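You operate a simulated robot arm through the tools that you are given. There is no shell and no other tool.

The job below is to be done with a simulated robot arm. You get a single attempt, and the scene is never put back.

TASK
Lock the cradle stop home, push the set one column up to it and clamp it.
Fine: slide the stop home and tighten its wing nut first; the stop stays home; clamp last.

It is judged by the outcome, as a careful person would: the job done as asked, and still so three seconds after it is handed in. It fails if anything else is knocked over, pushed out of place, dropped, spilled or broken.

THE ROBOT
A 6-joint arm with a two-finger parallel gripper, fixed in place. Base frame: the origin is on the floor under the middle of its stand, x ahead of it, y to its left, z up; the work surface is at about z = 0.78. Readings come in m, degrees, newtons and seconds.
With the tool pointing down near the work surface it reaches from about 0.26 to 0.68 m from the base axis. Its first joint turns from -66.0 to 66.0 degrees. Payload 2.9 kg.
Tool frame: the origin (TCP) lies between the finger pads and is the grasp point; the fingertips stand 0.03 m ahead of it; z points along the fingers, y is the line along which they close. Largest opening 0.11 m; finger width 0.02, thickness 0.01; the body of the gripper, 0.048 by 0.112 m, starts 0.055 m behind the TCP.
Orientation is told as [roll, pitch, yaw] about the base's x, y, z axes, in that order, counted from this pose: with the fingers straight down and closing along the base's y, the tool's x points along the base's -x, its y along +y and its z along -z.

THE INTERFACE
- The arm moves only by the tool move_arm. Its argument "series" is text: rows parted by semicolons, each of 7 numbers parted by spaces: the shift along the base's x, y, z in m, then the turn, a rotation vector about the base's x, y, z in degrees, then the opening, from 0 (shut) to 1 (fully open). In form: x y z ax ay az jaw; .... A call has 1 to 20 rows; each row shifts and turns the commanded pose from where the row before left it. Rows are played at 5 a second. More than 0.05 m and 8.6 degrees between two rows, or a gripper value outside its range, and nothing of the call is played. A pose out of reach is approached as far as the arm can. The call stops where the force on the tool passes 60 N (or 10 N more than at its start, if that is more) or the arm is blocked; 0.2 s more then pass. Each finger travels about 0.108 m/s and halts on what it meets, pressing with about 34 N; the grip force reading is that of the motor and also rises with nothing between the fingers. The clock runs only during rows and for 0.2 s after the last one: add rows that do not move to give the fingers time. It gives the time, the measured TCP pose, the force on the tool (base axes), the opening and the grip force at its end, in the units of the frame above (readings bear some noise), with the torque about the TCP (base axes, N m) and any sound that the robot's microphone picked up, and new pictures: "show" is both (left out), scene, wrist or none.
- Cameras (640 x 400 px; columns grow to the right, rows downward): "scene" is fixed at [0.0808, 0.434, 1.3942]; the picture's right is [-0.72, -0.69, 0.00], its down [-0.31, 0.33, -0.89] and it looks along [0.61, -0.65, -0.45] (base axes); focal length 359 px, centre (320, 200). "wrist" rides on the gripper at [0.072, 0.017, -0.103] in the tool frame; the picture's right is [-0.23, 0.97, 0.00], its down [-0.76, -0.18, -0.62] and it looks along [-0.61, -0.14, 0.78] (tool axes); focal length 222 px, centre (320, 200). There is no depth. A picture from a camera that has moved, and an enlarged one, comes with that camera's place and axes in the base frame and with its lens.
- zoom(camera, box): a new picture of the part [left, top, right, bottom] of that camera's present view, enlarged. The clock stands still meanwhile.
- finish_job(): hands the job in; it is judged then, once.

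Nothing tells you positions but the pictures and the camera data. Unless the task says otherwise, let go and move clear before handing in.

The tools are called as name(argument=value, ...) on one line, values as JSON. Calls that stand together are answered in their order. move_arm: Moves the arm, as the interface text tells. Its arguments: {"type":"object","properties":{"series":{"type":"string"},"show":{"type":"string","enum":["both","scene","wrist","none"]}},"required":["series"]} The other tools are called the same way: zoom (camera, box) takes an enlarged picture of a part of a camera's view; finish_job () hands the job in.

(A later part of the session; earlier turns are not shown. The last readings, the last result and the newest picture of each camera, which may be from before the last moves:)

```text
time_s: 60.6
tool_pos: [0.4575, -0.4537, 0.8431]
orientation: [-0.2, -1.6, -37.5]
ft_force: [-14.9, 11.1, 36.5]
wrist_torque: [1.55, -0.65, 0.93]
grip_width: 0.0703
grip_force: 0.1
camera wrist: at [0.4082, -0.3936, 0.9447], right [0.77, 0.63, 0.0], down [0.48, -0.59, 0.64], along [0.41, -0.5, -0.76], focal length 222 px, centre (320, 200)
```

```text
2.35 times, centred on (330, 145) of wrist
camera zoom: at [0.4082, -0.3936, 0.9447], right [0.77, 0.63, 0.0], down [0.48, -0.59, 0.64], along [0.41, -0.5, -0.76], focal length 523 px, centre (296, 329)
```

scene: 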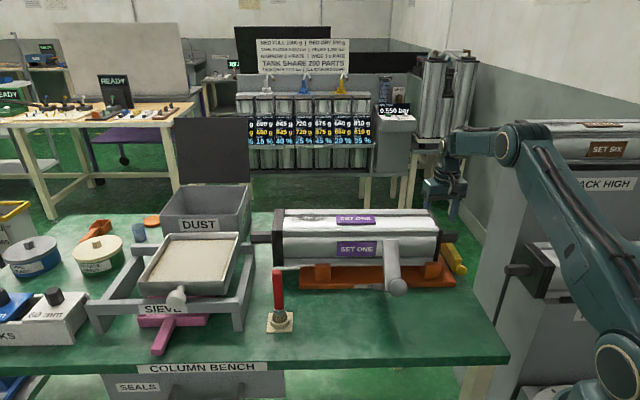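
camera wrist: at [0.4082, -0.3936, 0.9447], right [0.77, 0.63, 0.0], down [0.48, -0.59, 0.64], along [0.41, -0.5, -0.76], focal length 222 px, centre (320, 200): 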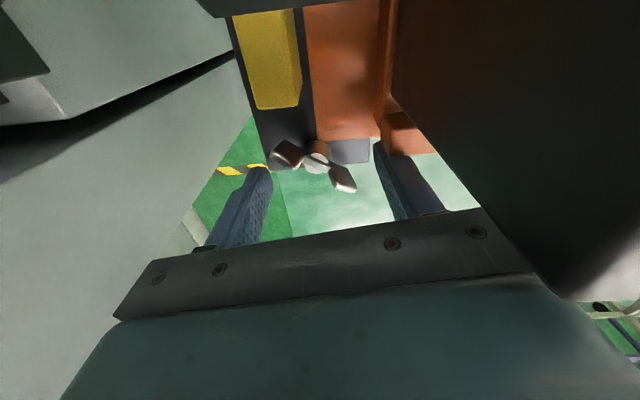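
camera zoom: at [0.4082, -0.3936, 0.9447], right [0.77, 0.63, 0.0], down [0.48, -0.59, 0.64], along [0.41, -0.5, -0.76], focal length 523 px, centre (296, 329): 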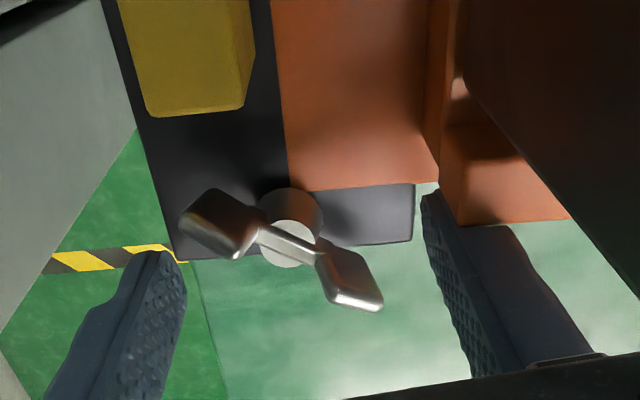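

Something touches: about 36 N upward, and the torque places the contact near the top edge of the column's end cap by the wrist camera. I'll lift off right away and check that nothing moved.

move_arm(series="0 0 0.015 0 0 0 0.64; 0 0 0.025 0 0 0 0.64; 0 0 0 0 0 0 0.64")

zoom(camera="wrist", box=[220, 60, 640, 300])

zoom(camera="scene", box=[240, 190, 500, 350])

```text
time_s: 61.4
tool_pos: [0.4575, -0.4532, 0.8785]
orientation: [-0.1, -1.2, -37.7]
ft_force: [0.4, 0.1, -0.2]
wrist_torque: [0.02, 0.0, 0.01]
grip_width: 0.0703
grip_force: 0.0
camera wrist: at [0.4086, -0.3931, 0.9801], right [0.77, 0.63, 0.0], down [0.48, -0.59, 0.64], along [0.41, -0.5, -0.77], focal length 222 px, centre (320, 200)
```

scene: 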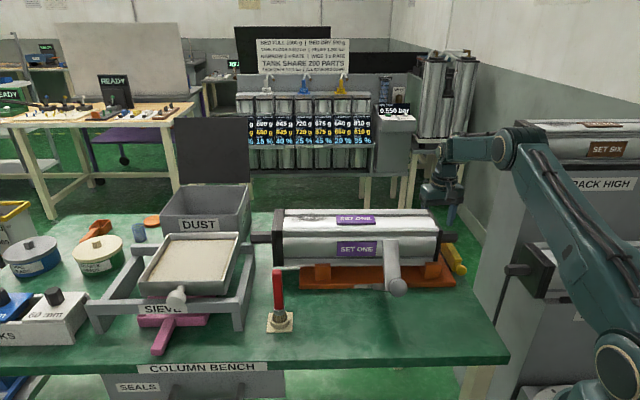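
wrist: 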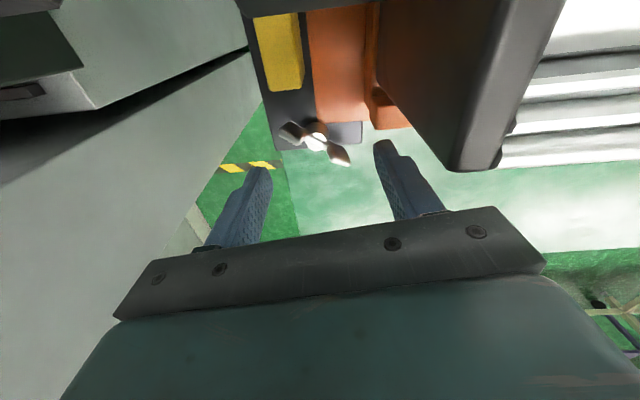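

```text
1.52 times, centred on (430, 180) of wrist
camera zoom: at [0.4086, -0.3931, 0.9801], right [0.77, 0.63, 0.0], down [0.48, -0.59, 0.64], along [0.41, -0.5, -0.77], focal length 338 px, centre (152, 230)
```

zoom: 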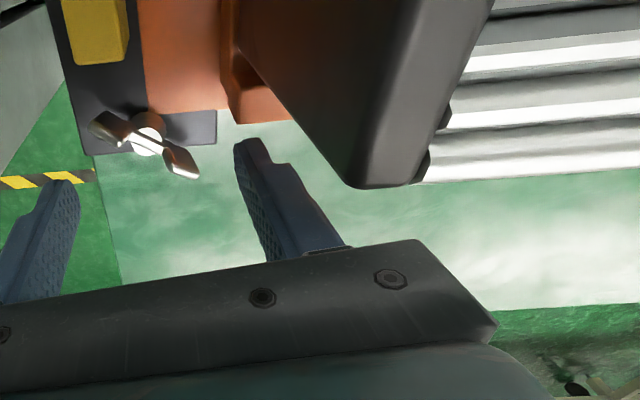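

```text
2.46 times, centred on (370, 270) of scene
camera zoom: at [0.0808, 0.4341, 1.3942], right [-0.72, -0.69, 0.0], down [-0.31, 0.33, -0.89], along [0.61, -0.65, -0.45], focal length 883 px, centre (197, 28)
```

zoom: 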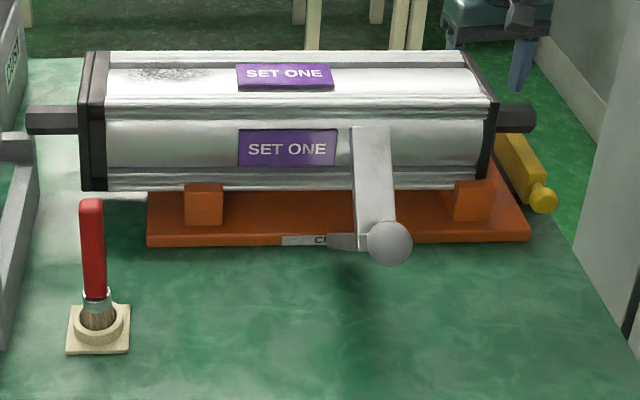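

Nothing moved: the column and its label are exactly where they were. The camera housing had met the end cap, so I'll use a safer method. With closed fingers acting as a peg, turned so the camera points outboard, I'll push the outboard wing round clockwise. First I'll lift, move outboard and turn the tool to 45°.

move_arm(series="0 0 0.03 0 0 0 0.64; 0 0 0.03 0 0 0 0.64; -0.025 -0.012 0.0165 0 0 0 0.5; -0.026 -0.012 0 0 0 0 0.3; 0 0 0 0 0 8.27 0; 0 0 0 0 0 8.27 0; 0 0 0 0 0 8.27 0; 0 0 0 0 0 8.27 0; 0 0 0 0 0 8.27 0; 0 0 0 0 0 8.27 0; 0 0 0 0 0 8.27 0; 0 0 0 0 0 8.27 0; 0 0 0 0 0 8.27 0; 0 0 0 0 0 8.27 0; 0 0 0 0 0 0 0")

zoom(camera="wrist", box=[220, 60, 460, 240])

```text
time_s: 64.6
tool_pos: [0.4066, -0.4779, 0.9554]
orientation: [-0.1, -1.4, 45.2]
ft_force: [0.1, 0.6, 0.2]
wrist_torque: [0.02, 0.01, -0.02]
grip_width: 0.0001
grip_force: 33.8
camera wrist: at [0.3415, -0.5185, 1.0578], right [-0.53, 0.85, 0.0], down [0.65, 0.41, 0.64], along [0.54, 0.34, -0.77], focal length 222 px, centre (320, 200)
```

scene: 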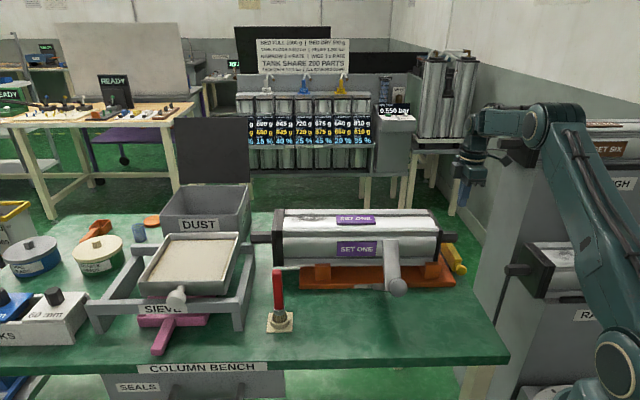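
wrist: 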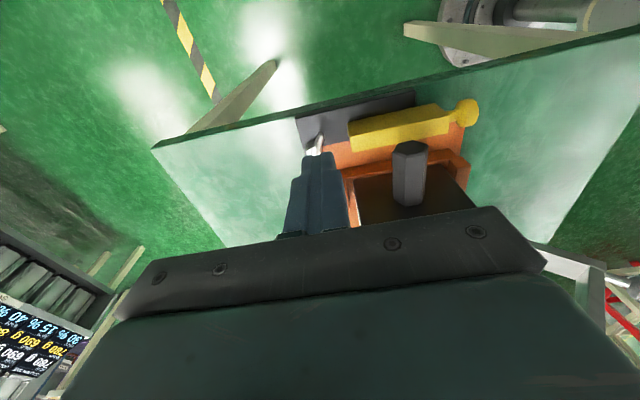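

```text
2.22 times, centred on (340, 150) of wrist
camera zoom: at [0.3415, -0.5185, 1.0578], right [-0.53, 0.85, 0.0], down [0.65, 0.41, 0.64], along [0.54, 0.34, -0.77], focal length 494 px, centre (276, 311)
```

zoom: 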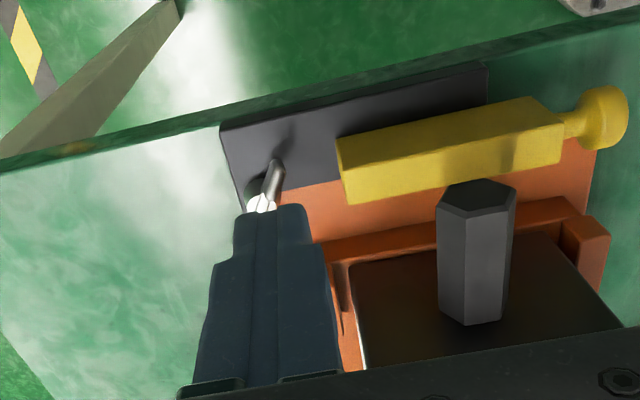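

This outboard view is clear: the bar sits flush against the cradle, and one wing points towards the camera at about 195°. I'll place the closed fingers on that wing's counter-clockwise side.

move_arm(series="0 0 -0.04 0 0 0 0; 0 0 -0.045 0 0 0 0; 0.017 -0.0042 0 0 0 0 0; 0.017 -0.0042 0 0 0 0 0; 0 0 0 0 0 0 0", show="wrist")

zoom(camera="wrist", box=[220, 60, 460, 240])

```text
time_s: 65.8
tool_pos: [0.4425, -0.4871, 0.8721]
orientation: [-0.1, -1.4, 45.1]
ft_force: [-0.9, 0.9, -0.3]
wrist_torque: [-0.03, -0.02, 0.01]
grip_width: 0.0001
grip_force: 33.9
camera wrist: at [0.3767, -0.5273, 0.9725], right [-0.53, 0.85, 0.0], down [0.65, 0.4, 0.64], along [0.54, 0.34, -0.77], focal length 222 px, centre (320, 200)
```

wrist: 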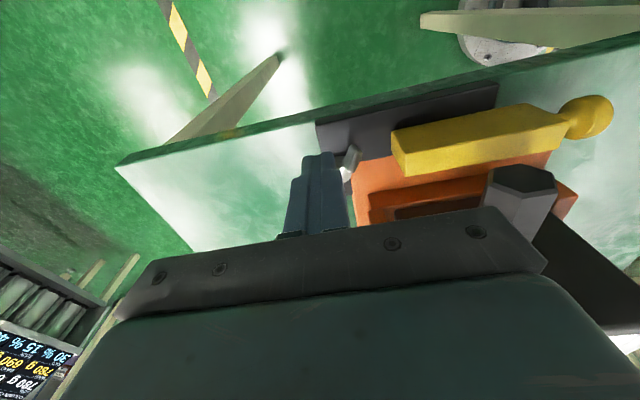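

```text
2.22 times, centred on (340, 150) of wrist
camera zoom: at [0.3767, -0.5273, 0.9725], right [-0.53, 0.85, 0.0], down [0.65, 0.4, 0.64], along [0.54, 0.34, -0.77], focal length 494 px, centre (276, 311)
```

zoom: 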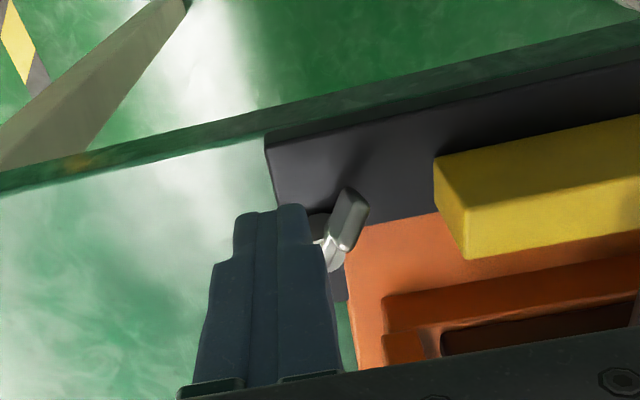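

move_arm(series="-0.001 0 -0.017 0 0 0 0; -0.001 0.0005 -0.017 0 0 0 0; 0 0 0 0 0 0 0", show="wrist")

zoom(camera="wrist", box=[240, 80, 420, 220])

```text
time_s: 66.6
tool_pos: [0.4392, -0.4859, 0.8372]
orientation: [-0.2, -1.4, 45.1]
ft_force: [0.0, -0.2, 0.2]
wrist_torque: [0.0, 0.0, 0.02]
grip_width: 0.0
grip_force: 33.7
camera wrist: at [0.3741, -0.5262, 0.9387], right [-0.53, 0.85, 0.0], down [0.65, 0.4, 0.64], along [0.54, 0.34, -0.77], focal length 222 px, centre (320, 200)
```

wrist: 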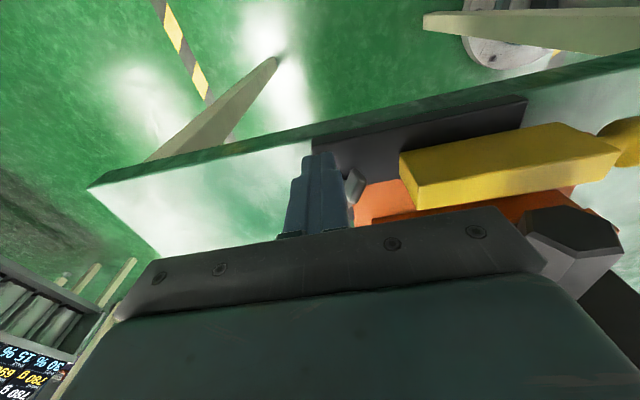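

```text
2.86 times, centred on (330, 150) of wrist
camera zoom: at [0.3741, -0.5262, 0.9387], right [-0.53, 0.85, 0.0], down [0.65, 0.4, 0.64], along [0.54, 0.34, -0.77], focal length 635 px, centre (291, 343)
```

zoom: 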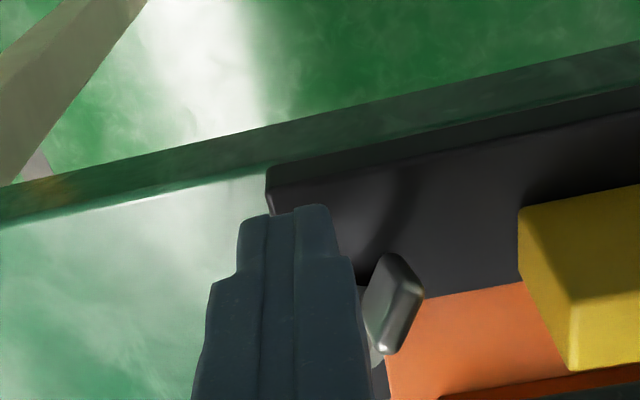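

The peg is beside the wing with no contact. Now I'll push it clockwise along an arc about the nut, a little at a time.

move_arm(series="-0.0035 0.0074 0 0 0 0 0; -0.0021 0.005 0 0 0 0 0; -0.0028 0.004 0 0 0 0 0; 0 0 0 0 0 0 0", show="wrist")

zoom(camera="wrist", box=[240, 80, 420, 220])

```text
time_s: 67.6
tool_pos: [0.4309, -0.4685, 0.837]
orientation: [-0.2, -1.5, 45.1]
ft_force: [-0.6, 0.4, -0.7]
wrist_torque: [0.0, 0.0, 0.02]
grip_width: 0.0
grip_force: 34.1
camera wrist: at [0.3654, -0.509, 0.9388], right [-0.53, 0.85, 0.0], down [0.65, 0.4, 0.64], along [0.54, 0.34, -0.77], focal length 222 px, centre (320, 200)
```

wrist: 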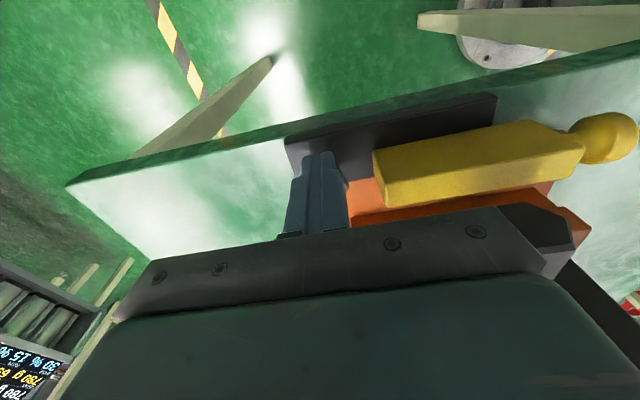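

```text
2.86 times, centred on (330, 150) of wrist
camera zoom: at [0.3654, -0.509, 0.9388], right [-0.53, 0.85, 0.0], down [0.65, 0.4, 0.64], along [0.54, 0.34, -0.77], focal length 635 px, centre (291, 343)
```

zoom: 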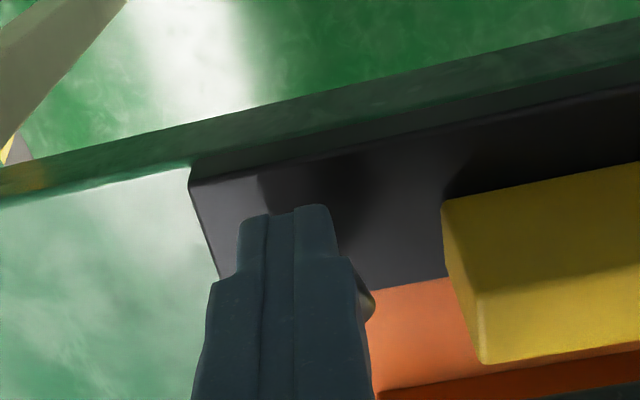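

move_arm(series="-0.0021 0.0044 0 0 0 0 0; -0.0013 0.0047 0 0 0 0 0; -0.0004 0.0049 0 0 0 0 0; 0 0 0 0 0 0 0", show="wrist")

zoom(camera="wrist", box=[240, 80, 420, 220])

```text
time_s: 68.6
tool_pos: [0.4254, -0.4542, 0.8363]
orientation: [-0.2, -1.4, 45.1]
ft_force: [-0.6, -0.4, 0.3]
wrist_torque: [-0.02, 0.02, -0.01]
grip_width: 0.0
grip_force: 34.1
camera wrist: at [0.3614, -0.4949, 0.9385], right [-0.53, 0.85, 0.0], down [0.65, 0.4, 0.64], along [0.54, 0.34, -0.77], focal length 222 px, centre (320, 200)
```

wrist: 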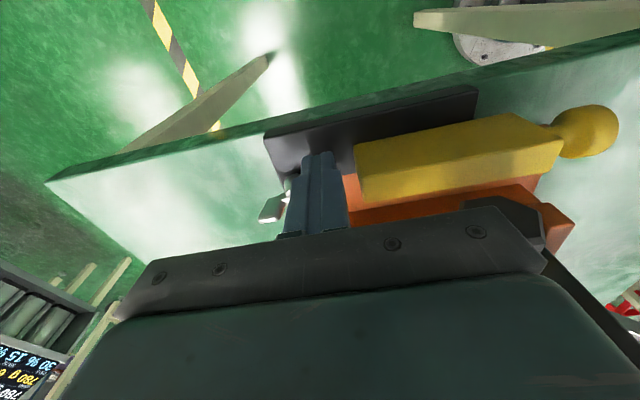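

```text
2.86 times, centred on (330, 150) of wrist
camera zoom: at [0.3614, -0.4949, 0.9385], right [-0.53, 0.85, 0.0], down [0.65, 0.4, 0.64], along [0.54, 0.34, -0.77], focal length 635 px, centre (291, 343)
```

zoom: 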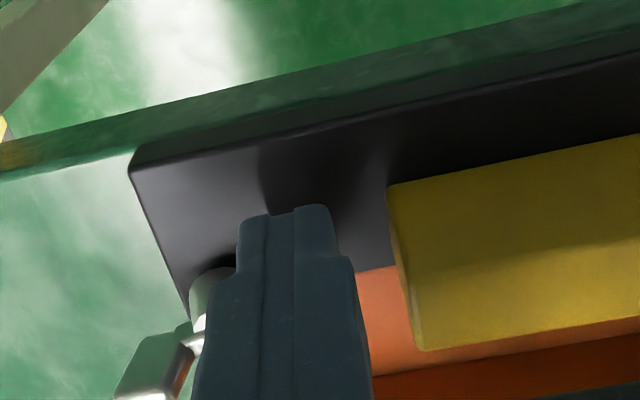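

The nut turns easily and has rotated by about 30° so far. I'll keep pushing.

move_arm(series="0.0004 0.0049 0 0 0 0 0; 0.0013 0.0047 0 0 0 0 0; 0.0021 0.0044 0 0 0 0 0; 0.003 0.003 0 0 0 0 0; 0 0 0 0 0 0 0", show="wrist")

zoom(camera="wrist", box=[200, 80, 420, 240])

```text
time_s: 69.8
tool_pos: [0.433, -0.4374, 0.8364]
orientation: [-0.2, -1.5, 45.1]
ft_force: [-0.2, -0.4, 0.0]
wrist_torque: [-0.03, 0.0, 0.02]
grip_width: 0.0
grip_force: 34.1
camera wrist: at [0.3689, -0.4777, 0.9381], right [-0.53, 0.85, 0.0], down [0.65, 0.4, 0.64], along [0.54, 0.34, -0.77], focal length 222 px, centre (320, 200)
```

wrist: 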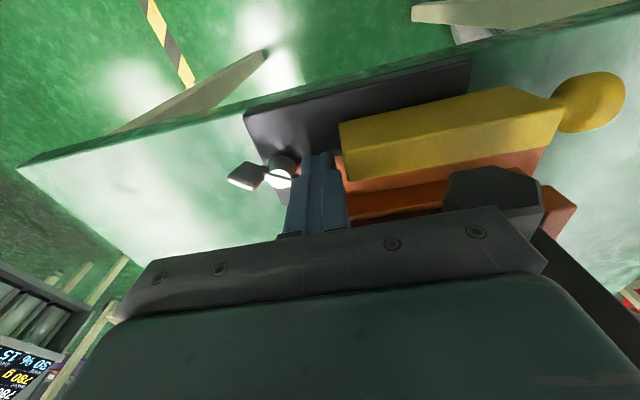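

```text
2.50 times, centred on (310, 160) of wrist
camera zoom: at [0.3689, -0.4777, 0.9381], right [-0.53, 0.85, 0.0], down [0.65, 0.4, 0.64], along [0.54, 0.34, -0.77], focal length 555 px, centre (345, 300)
```

zoom: 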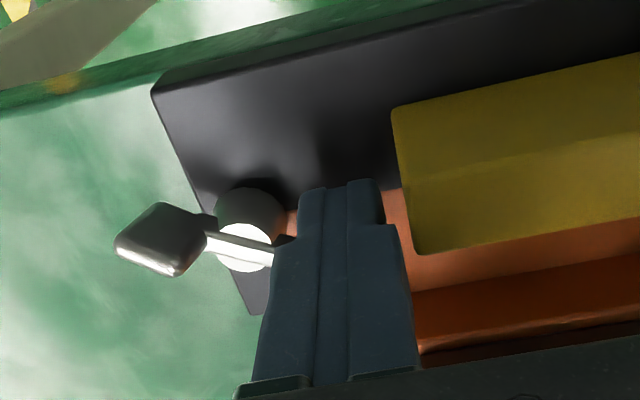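

The nut has now turned about 90° clockwise with no resistance. I'll push this stroke a bit further while the gripper body still clears the end cap.

move_arm(series="0.0035 0.0036 0 0 0 0 0; 0.004 0.0028 0 0 0 0 0; 0 0 0 0 0 0 0", show="wrist")

zoom(camera="wrist", box=[200, 80, 420, 240])

```text
time_s: 70.6
tool_pos: [0.4404, -0.4313, 0.8359]
orientation: [-0.2, -1.5, 45.0]
ft_force: [-6.0, -4.9, 1.1]
wrist_torque: [0.29, -0.31, 0.1]
grip_width: 0.0
grip_force: 33.9
camera wrist: at [0.3754, -0.472, 0.9383], right [-0.53, 0.85, 0.0], down [0.65, 0.4, 0.64], along [0.54, 0.34, -0.77], focal length 222 px, centre (320, 200)
```

wrist: 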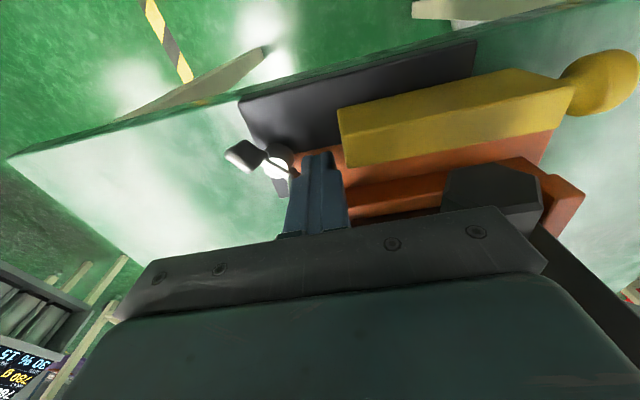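

```text
2.50 times, centred on (310, 160) of wrist
camera zoom: at [0.3754, -0.472, 0.9383], right [-0.53, 0.85, 0.0], down [0.65, 0.4, 0.64], along [0.54, 0.34, -0.77], focal length 555 px, centre (345, 300)
```

zoom: 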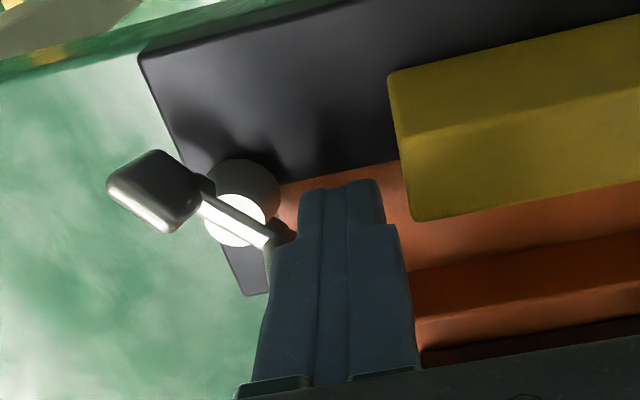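

That 8 N reaction is not from the nut; the torque says the gripper body is touching the end cap. I'll back off at once. The nut has turned about 110° and its wings now lie at about 84°, an angle I can grip directly with full clearance.

move_arm(series="-0.0075 -0.0064 0 0 0 0 0; 0 0 0.03 0 0 0 0; 0 0 0.035 0 0 0 0.2; 0.007 -0.005 0.005 0 0 7.8 0.5; 0.008 -0.006 0 0 0 7.8 0.5; 0.007 -0.006 0 0 0 7.8 0.5; 0 0 0 0 0 7.8 0.5; 0 0 0 0 0 7.8 0.5; 0 0 0 0 0 0 0.5")

zoom(camera="wrist", box=[220, 60, 460, 240])

zoom(camera="scene", box=[240, 190, 500, 350])

```text
time_s: 72.6
tool_pos: [0.4553, -0.4559, 0.9068]
orientation: [-0.2, -1.5, 84.2]
ft_force: [-0.2, 0.1, 0.0]
wrist_torque: [-0.01, -0.02, 0.0]
grip_width: 0.0551
grip_force: 0.0
camera wrist: at [0.4301, -0.5274, 1.0083], right [-0.95, 0.32, 0.0], down [0.25, 0.72, 0.64], along [0.21, 0.61, -0.77], focal length 222 px, centre (320, 200)
```

scene: 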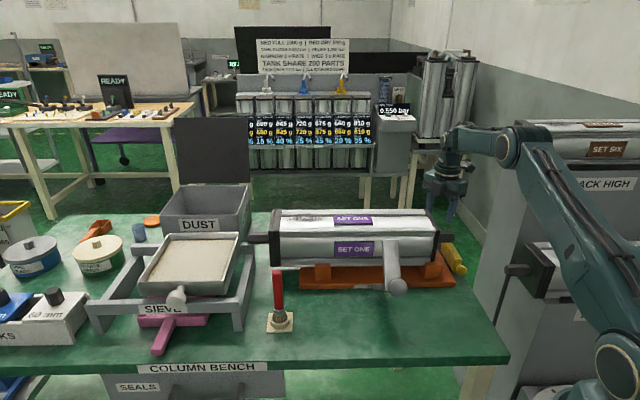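
wrist: 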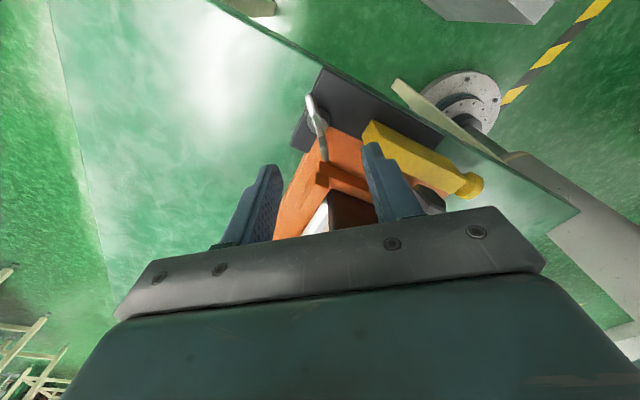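

```text
2.22 times, centred on (340, 150) of wrist
camera zoom: at [0.4301, -0.5274, 1.0083], right [-0.95, 0.32, 0.0], down [0.25, 0.72, 0.64], along [0.21, 0.61, -0.77], focal length 494 px, centre (276, 311)
```

zoom: 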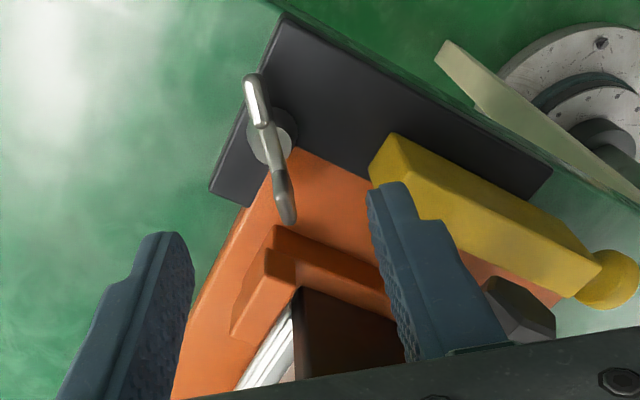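

```text
2.46 times, centred on (370, 270) of scene
camera zoom: at [0.0808, 0.434, 1.3942], right [-0.72, -0.69, 0.0], down [-0.31, 0.33, -0.89], along [0.61, -0.65, -0.45], focal length 883 px, centre (197, 28)
```

zoom: 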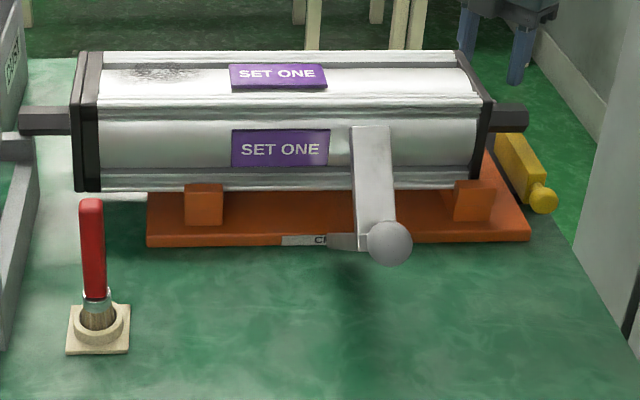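

The column was nudged about 6 mm away from the stop, which is harmless because it gets pushed back later. The wings now lie along the finger pads at 85°, so I'll lower over the nut and grip them.

move_arm(series="0 0.0005 -0.03 0 0 0 0.5; 0 0 -0.025 0 0 0 0.5; 0 0 -0.013 0 0 0 0.5; 0 0 0 0 0 0 0.5", show="wrist")

zoom(camera="wrist", box=[220, 60, 460, 240])

```text
time_s: 73.6
tool_pos: [0.455, -0.4554, 0.8375]
orientation: [-0.2, -1.5, 84.1]
ft_force: [0.4, 0.4, 0.4]
wrist_torque: [0.0, -0.02, 0.0]
grip_width: 0.0549
grip_force: 0.0
camera wrist: at [0.4308, -0.5275, 0.9398], right [-0.95, 0.33, 0.0], down [0.25, 0.72, 0.64], along [0.21, 0.61, -0.77], focal length 222 px, centre (320, 200)
```

wrist: 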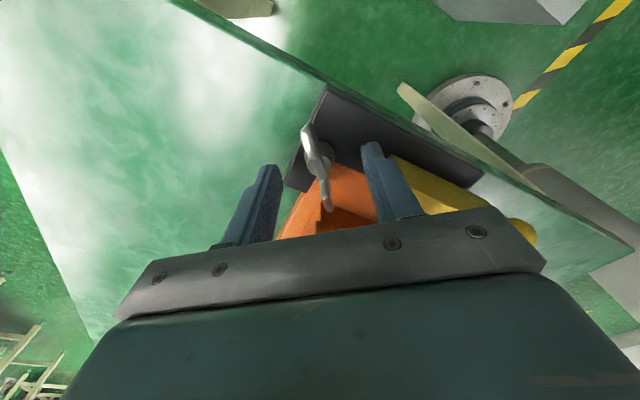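

```text
2.22 times, centred on (340, 150) of wrist
camera zoom: at [0.4308, -0.5275, 0.9398], right [-0.95, 0.33, 0.0], down [0.25, 0.72, 0.64], along [0.21, 0.61, -0.77], focal length 494 px, centre (276, 311)
```

zoom: 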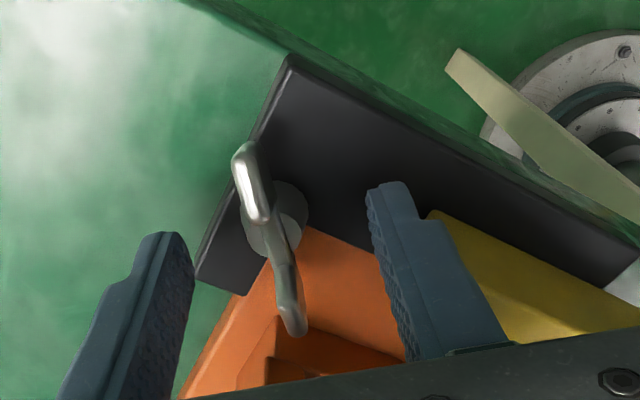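

No contact, and the wings stand between the fingers. I'll close gently on them.

move_arm(series="0 0 0 0 0 0 0.25; 0 0 0 0 0 0 0; 0 0 0 0 0 0 0; 0 0 0 0 0 0 0", show="wrist")

zoom(camera="wrist", box=[220, 60, 460, 240])

```text
time_s: 74.6
tool_pos: [0.4562, -0.4545, 0.8384]
orientation: [-0.3, -1.4, 84.1]
ft_force: [3.0, -0.7, -0.4]
wrist_torque: [0.09, 0.43, 0.01]
grip_width: 0.0068
grip_force: 45.0
camera wrist: at [0.431, -0.5275, 0.94], right [-0.95, 0.33, 0.0], down [0.25, 0.72, 0.64], along [0.21, 0.61, -0.77], focal length 222 px, centre (320, 200)
```

wrist: 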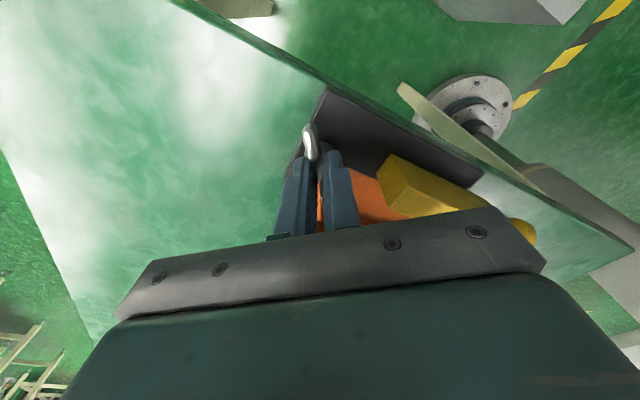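

```text
2.22 times, centred on (340, 150) of wrist
camera zoom: at [0.431, -0.5275, 0.94], right [-0.95, 0.33, 0.0], down [0.25, 0.72, 0.64], along [0.21, 0.61, -0.77], focal length 494 px, centre (276, 311)
```

zoom: 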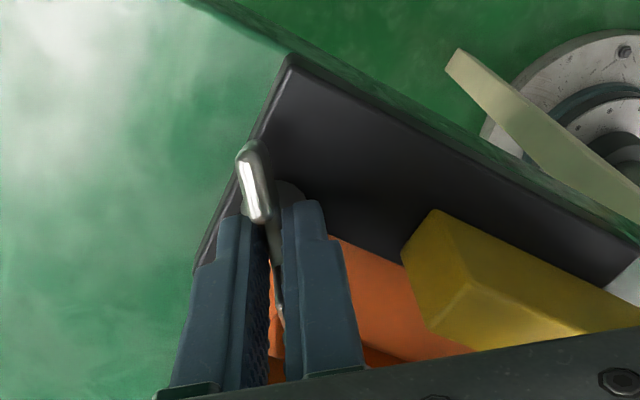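

The wings are gripped flat between the pads, 7 mm apart. I'll turn clockwise in small steps, watching the twist.

move_arm(series="0 0 0 0 0 -7 0; 0 0 0 0 0 -7 0; 0 0 0 0 0 0 0", show="none")

```text
time_s: 75.4
tool_pos: [0.4563, -0.456, 0.8383]
orientation: [-0.3, -1.3, 69.9]
ft_force: [10.7, -11.9, -9.8]
wrist_torque: [0.4, 0.22, 0.03]
grip_width: 0.0068
grip_force: 45.3
```

move_arm(series="0 0 0 0 0 -7 0; 0 0 0 0 0 -7 0; 0 0 0 0 0 0 0", show="none")

```text
time_s: 76.2
tool_pos: [0.456, -0.4556, 0.8384]
orientation: [-0.3, -1.2, 55.8]
ft_force: [11.5, -19.6, -16.7]
wrist_torque: [-0.41, 0.62, 0.02]
grip_width: 0.0066
grip_force: 45.1
```

move_arm(series="0.0012 -0.002 -0.0015 0 0 -7 0; 0 0 0 0 0 -7 0; 0 0 0 0 0 0 0", show="wrist")

zoom(camera="wrist", box=[220, 60, 460, 240])

```text
time_s: 77.0
tool_pos: [0.4574, -0.4555, 0.839]
orientation: [-0.1, -1.4, 42.2]
ft_force: [-12.5, 6.8, 13.7]
wrist_torque: [0.84, -0.25, 0.98]
grip_width: 0.0073
grip_force: 44.9
camera wrist: at [0.3896, -0.4926, 0.94], right [-0.48, 0.87, 0.0], down [0.67, 0.37, 0.64], along [0.56, 0.31, -0.77], focal length 222 px, centre (320, 200)
```

wrist: 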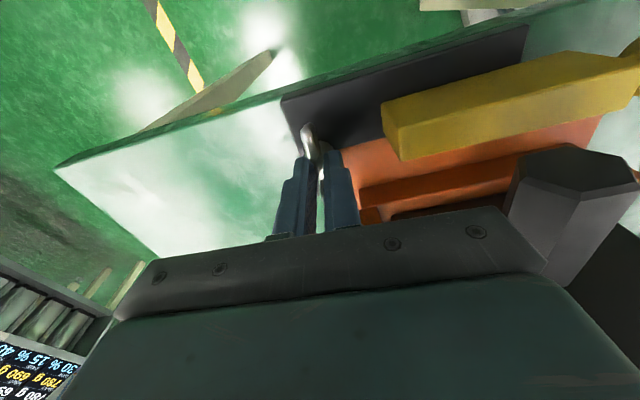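

```text
2.22 times, centred on (340, 150) of wrist
camera zoom: at [0.3896, -0.4926, 0.94], right [-0.48, 0.87, 0.0], down [0.67, 0.37, 0.64], along [0.56, 0.31, -0.77], focal length 494 px, centre (276, 311)
```

zoom: 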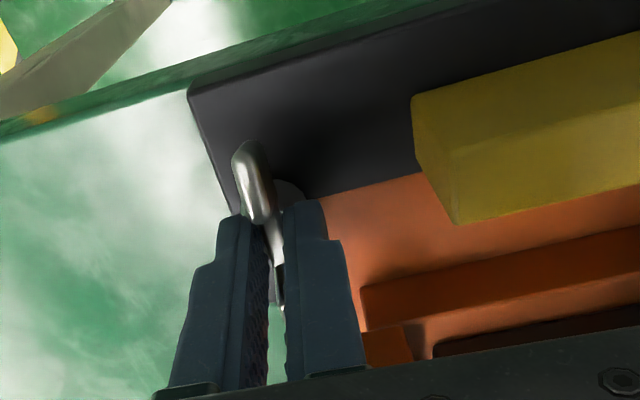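

Now it resists: about 1 N·m of twist opposing me at roughly 150° of total turn, and the pads are just starting to slip on the wings. I'll lean on it slightly more to confirm it is tight.

move_arm(series="0 0 0 0 0 -2.5 0; 0 0 0 0 0 0 0", show="none")

zoom(camera="wrist", box=[260, 90, 400, 220])

```text
time_s: 77.6
tool_pos: [0.4577, -0.4552, 0.8392]
orientation: [-0.2, -1.4, 39.7]
ft_force: [-16.2, 11.1, 19.3]
wrist_torque: [0.6, 0.22, 0.92]
grip_width: 0.008
grip_force: 45.0
```

```text
3.08 times, centred on (330, 155) of wrist
camera zoom: at [0.388, -0.4894, 0.94], right [-0.45, 0.9, 0.0], down [0.69, 0.34, 0.64], along [0.57, 0.29, -0.77], focal length 684 px, centre (289, 338)
```

zoom: 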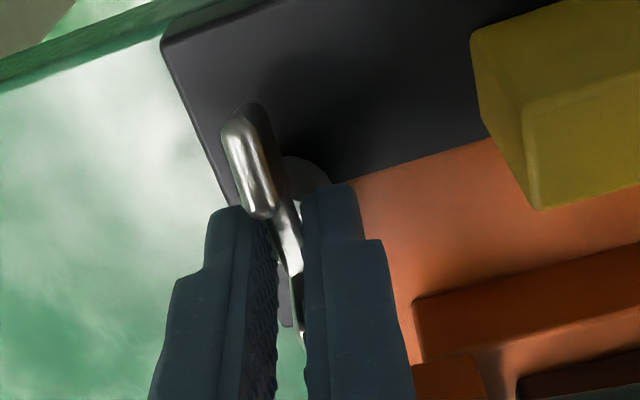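

The wings do not follow any further, so the nut is tight. I'll relax the twist, open and rise straight up.

move_arm(series="0 0 0 0 0 3 0; 0 0 0 0 0 0 0.25; 0 0 0 0 0 0 0.5; 0 0 0 0 0 0 0.5; 0 0 0.03 0 0 0 0.5; 0 0 0.035 0 0 0 0.5; 0 0 0 0 0 0 0.5", show="wrist")

zoom(camera="wrist", box=[220, 60, 460, 240])

```text
time_s: 79.2
tool_pos: [0.4564, -0.4555, 0.9034]
orientation: [-0.2, -1.4, 42.6]
ft_force: [0.3, -0.3, -0.1]
wrist_torque: [0.01, -0.03, 0.01]
grip_width: 0.0548
grip_force: 0.1
camera wrist: at [0.3897, -0.4924, 1.0042], right [-0.49, 0.87, 0.0], down [0.67, 0.38, 0.64], along [0.56, 0.32, -0.77], focal length 222 px, centre (320, 200)
```

wrist: 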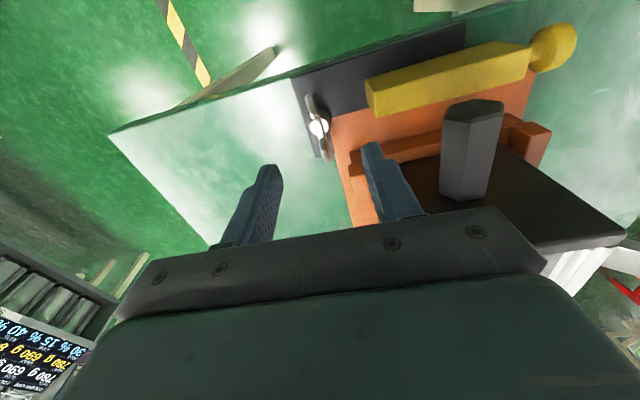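

```text
2.22 times, centred on (340, 150) of wrist
camera zoom: at [0.3897, -0.4924, 1.0042], right [-0.49, 0.87, 0.0], down [0.67, 0.38, 0.64], along [0.56, 0.32, -0.77], focal length 494 px, centre (276, 311)
```

zoom: 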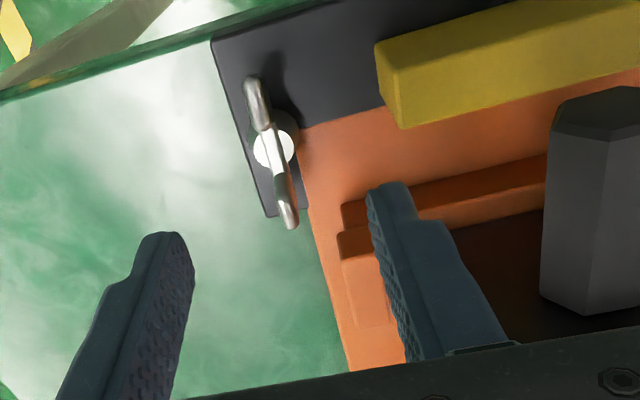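

The nut is tight and its wings now lie along the column's direction. Next is the column itself: its left end is beyond tool-down reach, so I'll grip the right-hand hex spigot and draw the column up to the stop. I'll move above the spigot and look.

move_arm(series="0 0 0.04 0 0 1.2 0.5; -0.019 0.0245 0 0 0 1.2 0.5; -0.019 0.0245 0 0 0 0 0.5; -0.0196 0.0247 0 0 0 0 0.5; 0 0 0 0 0 0 0.5")

zoom(camera="wrist", box=[220, 60, 460, 240])

```text
time_s: 80.4
tool_pos: [0.4, -0.3822, 0.9404]
orientation: [-0.3, -1.4, 45.1]
ft_force: [-0.1, 0.2, -0.4]
wrist_torque: [-0.01, 0.0, -0.01]
grip_width: 0.0551
grip_force: 0.0
camera wrist: at [0.3343, -0.422, 1.043], right [-0.53, 0.85, 0.0], down [0.65, 0.4, 0.64], along [0.54, 0.34, -0.77], focal length 222 px, centre (320, 200)
```

scene: 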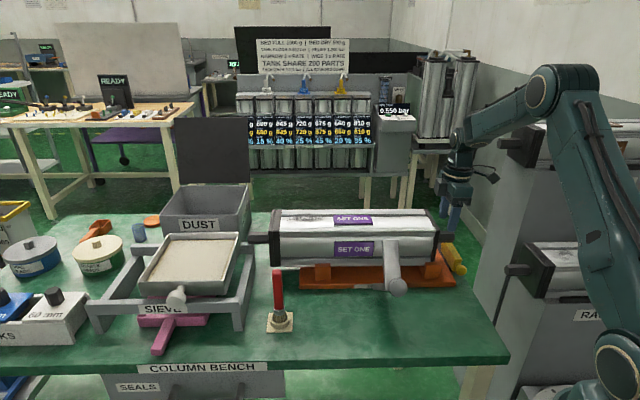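
wrist: 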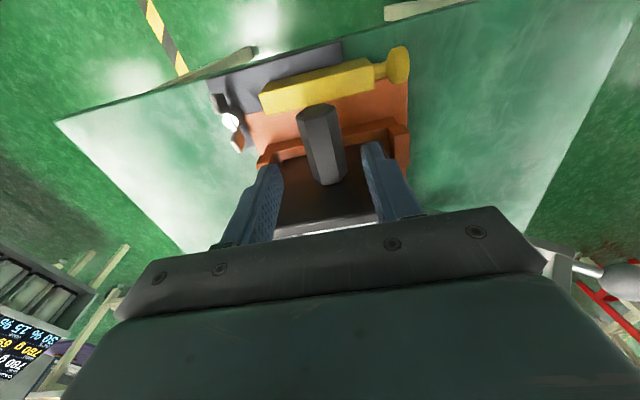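

```text
2.22 times, centred on (340, 150) of wrist
camera zoom: at [0.3343, -0.422, 1.043], right [-0.53, 0.85, 0.0], down [0.65, 0.4, 0.64], along [0.54, 0.34, -0.77], focal length 494 px, centre (276, 311)
```

zoom: 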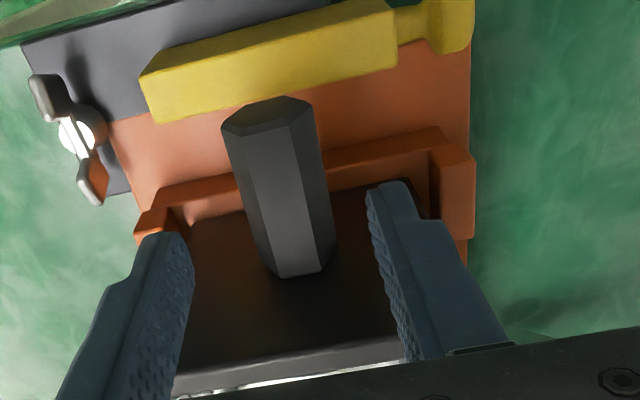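

The spigot stands neatly between the fingers. I'll lower onto it and grip.

move_arm(series="0 0 -0.03 0 0 0 0.5; 0 0 -0.025 0 0 0 0.5; 0 0 0 0 0 0 0.5; 0 0 0 0 0 0 0.25; 0 0 0 0 0 0 0.1; 0 0 0 0 0 0 0.1; 0 0 0 0 0 0 0.1", show="wrist")

zoom(camera="wrist", box=[220, 60, 460, 240])

```text
time_s: 82.0
tool_pos: [0.3994, -0.3825, 0.8871]
orientation: [-0.1, -1.4, 45.1]
ft_force: [-4.1, 1.2, -0.8]
wrist_torque: [-0.04, 0.4, 0.97]
grip_width: 0.0278
grip_force: 34.1
camera wrist: at [0.3348, -0.4235, 0.9889], right [-0.53, 0.85, 0.0], down [0.65, 0.4, 0.64], along [0.54, 0.34, -0.77], focal length 222 px, centre (320, 200)
```

wrist: 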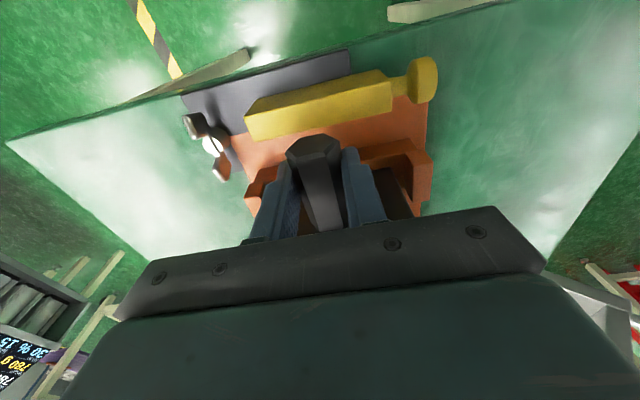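

```text
2.22 times, centred on (340, 150) of wrist
camera zoom: at [0.3348, -0.4235, 0.9889], right [-0.53, 0.85, 0.0], down [0.65, 0.4, 0.64], along [0.54, 0.34, -0.77], focal length 494 px, centre (276, 311)
```

zoom: 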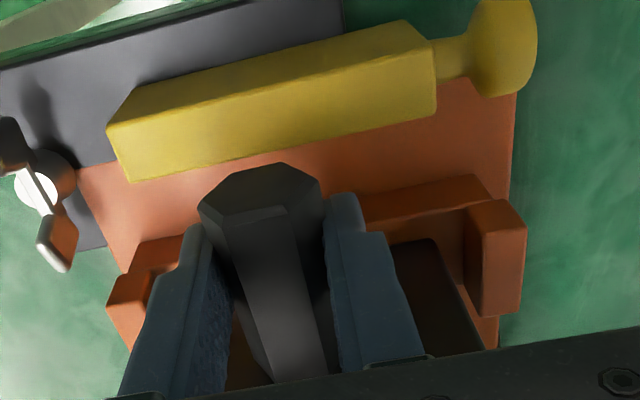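

The spigot is gripped. I'll draw the column towards the stop in small steps, watching the pull.

move_arm(series="-0.0035 -0.0035 0 0 0 0 0.1; -0.0035 -0.0035 0 0 0 0 0.1; -0.0035 -0.0035 0 0 0 0 0.1; 0 0 0 0 0 0 0.1", show="scene")

zoom(camera="scene", box=[240, 190, 500, 350])

```text
time_s: 83.0
tool_pos: [0.3883, -0.3936, 0.8868]
orientation: [-0.4, -1.3, 44.9]
ft_force: [4.7, 1.5, 0.3]
wrist_torque: [0.03, 0.25, -0.8]
grip_width: 0.0275
grip_force: 34.3
```

scene: 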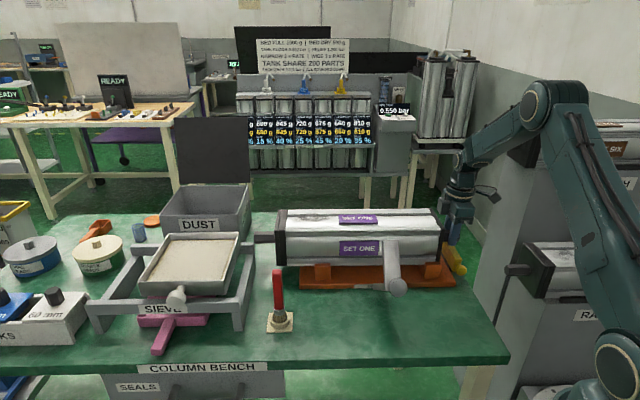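

```text
2.46 times, centred on (370, 270) of scene
camera zoom: at [0.081, 0.4341, 1.3941], right [-0.72, -0.69, 0.0], down [-0.31, 0.33, -0.89], along [0.61, -0.65, -0.45], focal length 883 px, centre (197, 28)
```

zoom: 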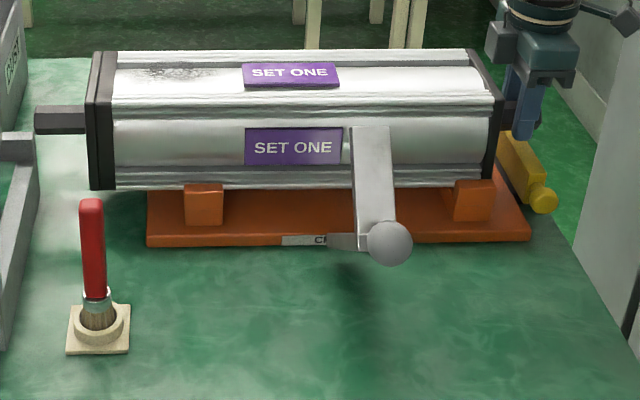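

The column follows with only about 4 N. I'll continue.

move_arm(series="-0.0035 -0.0035 0 0 0 0 0.1; -0.0035 -0.0035 0 0 0 0 0.1; -0.0035 -0.0035 0 0 0 0 0.1; -0.0035 -0.0035 0 0 0 0 0.1; 0 0 0 0 0 0 0.1", show="wrist")

zoom(camera="wrist", box=[180, 40, 460, 240])

```text
time_s: 84.2
tool_pos: [0.3747, -0.407, 0.8885]
orientation: [-0.2, -1.5, 45.0]
ft_force: [4.9, 5.3, 2.9]
wrist_torque: [0.58, 0.04, -0.05]
grip_width: 0.0276
grip_force: 34.2
camera wrist: at [0.3103, -0.4471, 0.9893], right [-0.53, 0.85, 0.0], down [0.65, 0.4, 0.64], along [0.54, 0.34, -0.77], focal length 222 px, centre (320, 200)
```

wrist: 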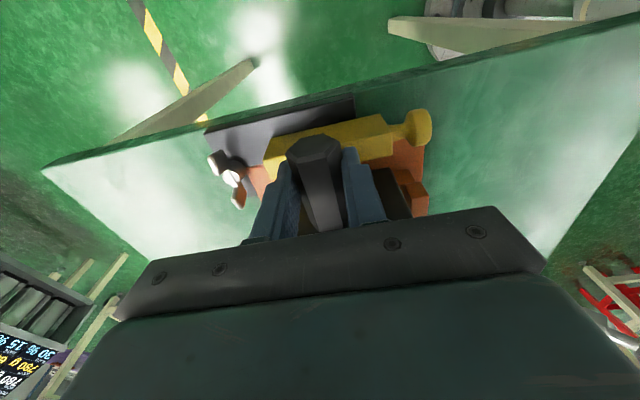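

```text
2.00 times, centred on (320, 140) of wrist
camera zoom: at [0.3103, -0.4471, 0.9893], right [-0.53, 0.85, 0.0], down [0.65, 0.4, 0.64], along [0.54, 0.34, -0.77], focal length 444 px, centre (320, 320)
```

zoom: 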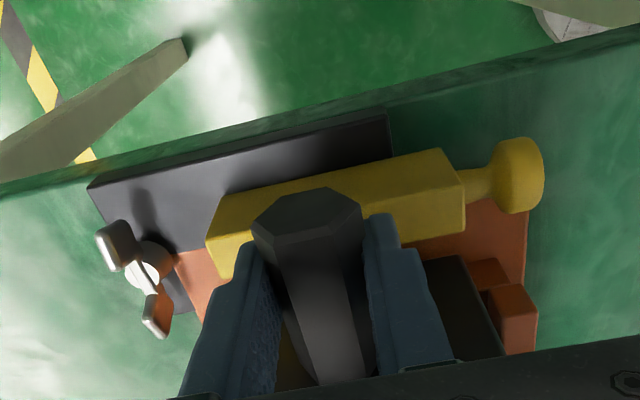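

move_arm(series="-0.0018 -0.0018 0 0 0 0 0.1; -0.0018 -0.0018 0 0 0 0 0.1; -0.0018 -0.0018 0 0 0 0 0.1; 0 0 0 0 0 0 0.1", show="none")

```text
time_s: 85.2
tool_pos: [0.369, -0.4128, 0.888]
orientation: [-0.2, -1.3, 45.0]
ft_force: [4.3, 5.2, 3.2]
wrist_torque: [0.35, -0.07, -0.11]
grip_width: 0.0275
grip_force: 33.9
```

move_arm(series="-0.0012 -0.0012 0 0 0 0 0.1; -0.0012 -0.0012 0 0 0 0 0.1; 0 0 0 0 0 0 0.1", show="wrist")

zoom(camera="wrist", box=[180, 40, 460, 240])

```text
time_s: 86.0
tool_pos: [0.3676, -0.4142, 0.8885]
orientation: [-0.3, -1.3, 45.0]
ft_force: [4.1, 4.1, 0.6]
wrist_torque: [0.39, -0.08, -0.1]
grip_width: 0.0278
grip_force: 34.2
camera wrist: at [0.3021, -0.455, 0.9892], right [-0.53, 0.85, 0.0], down [0.65, 0.4, 0.64], along [0.54, 0.34, -0.77], focal length 222 px, centre (320, 200)
```

wrist: 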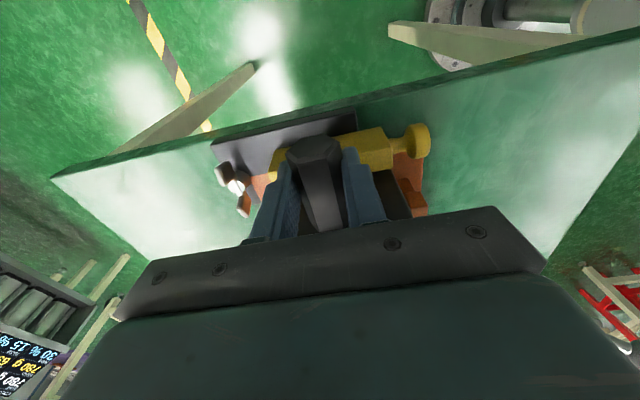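

```text
2.00 times, centred on (320, 140) of wrist
camera zoom: at [0.3021, -0.455, 0.9892], right [-0.53, 0.85, 0.0], down [0.65, 0.4, 0.64], along [0.54, 0.34, -0.77], focal length 444 px, centre (320, 320)
```

zoom: 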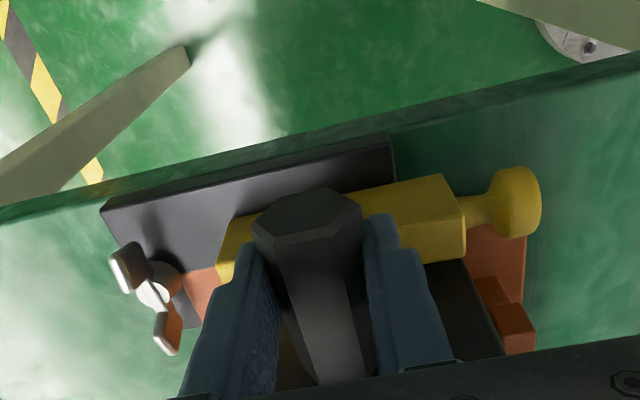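

move_arm(series="-0.0008 -0.0008 0 0 0 0 0.1; -0.0008 -0.0008 0 0 0 0 0.1; -0.0008 -0.0008 0 0 0 0 0.1; 0 0 0 0 0 0 0.1", show="none")

```text
time_s: 87.0
tool_pos: [0.3658, -0.4169, 0.8883]
orientation: [-0.3, -1.4, 44.9]
ft_force: [4.6, 4.6, 2.0]
wrist_torque: [0.21, 0.21, -0.32]
grip_width: 0.0276
grip_force: 34.2
```

move_arm(series="-0.0008 -0.0008 0 0 0 0 0.1; -0.0008 -0.0008 0 0 0 0 0.1; -0.0008 -0.0008 0 0 0 0 0.1; 0 0 0 0 0 0 0.1", show="wrist")

zoom(camera="wrist", box=[240, 110, 440, 240])

```text
time_s: 88.0
tool_pos: [0.3618, -0.4189, 0.8876]
orientation: [-0.1, -1.4, 44.9]
ft_force: [5.0, 4.6, 1.7]
wrist_torque: [0.26, 0.08, -0.18]
grip_width: 0.0277
grip_force: 33.8
camera wrist: at [0.2972, -0.4596, 0.9891], right [-0.53, 0.85, 0.0], down [0.65, 0.4, 0.64], along [0.54, 0.34, -0.77], focal length 222 px, centre (320, 200)
```

wrist: 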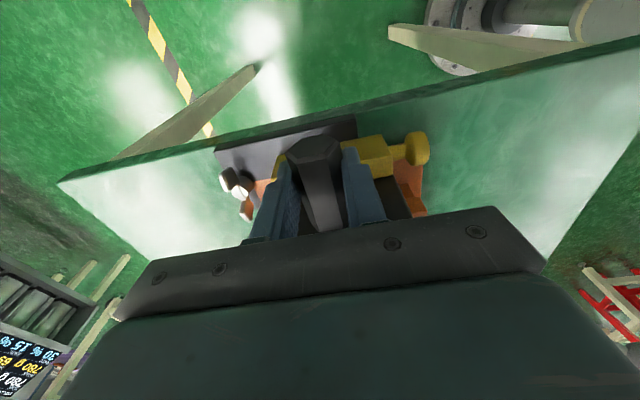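

```text
3.08 times, centred on (340, 175) of wrist
camera zoom: at [0.2972, -0.4596, 0.9891], right [-0.53, 0.85, 0.0], down [0.65, 0.4, 0.64], along [0.54, 0.34, -0.77], focal length 684 px, centre (258, 277)
```

zoom: 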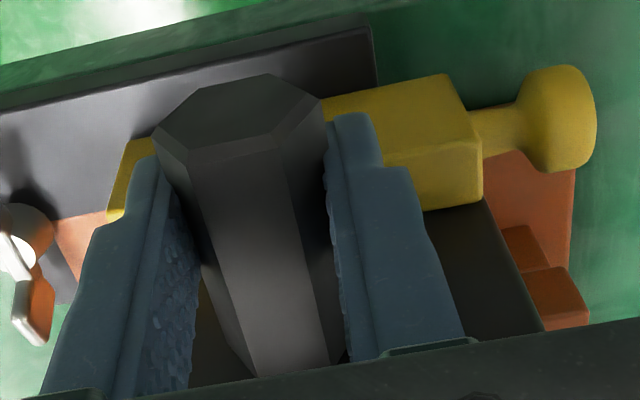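

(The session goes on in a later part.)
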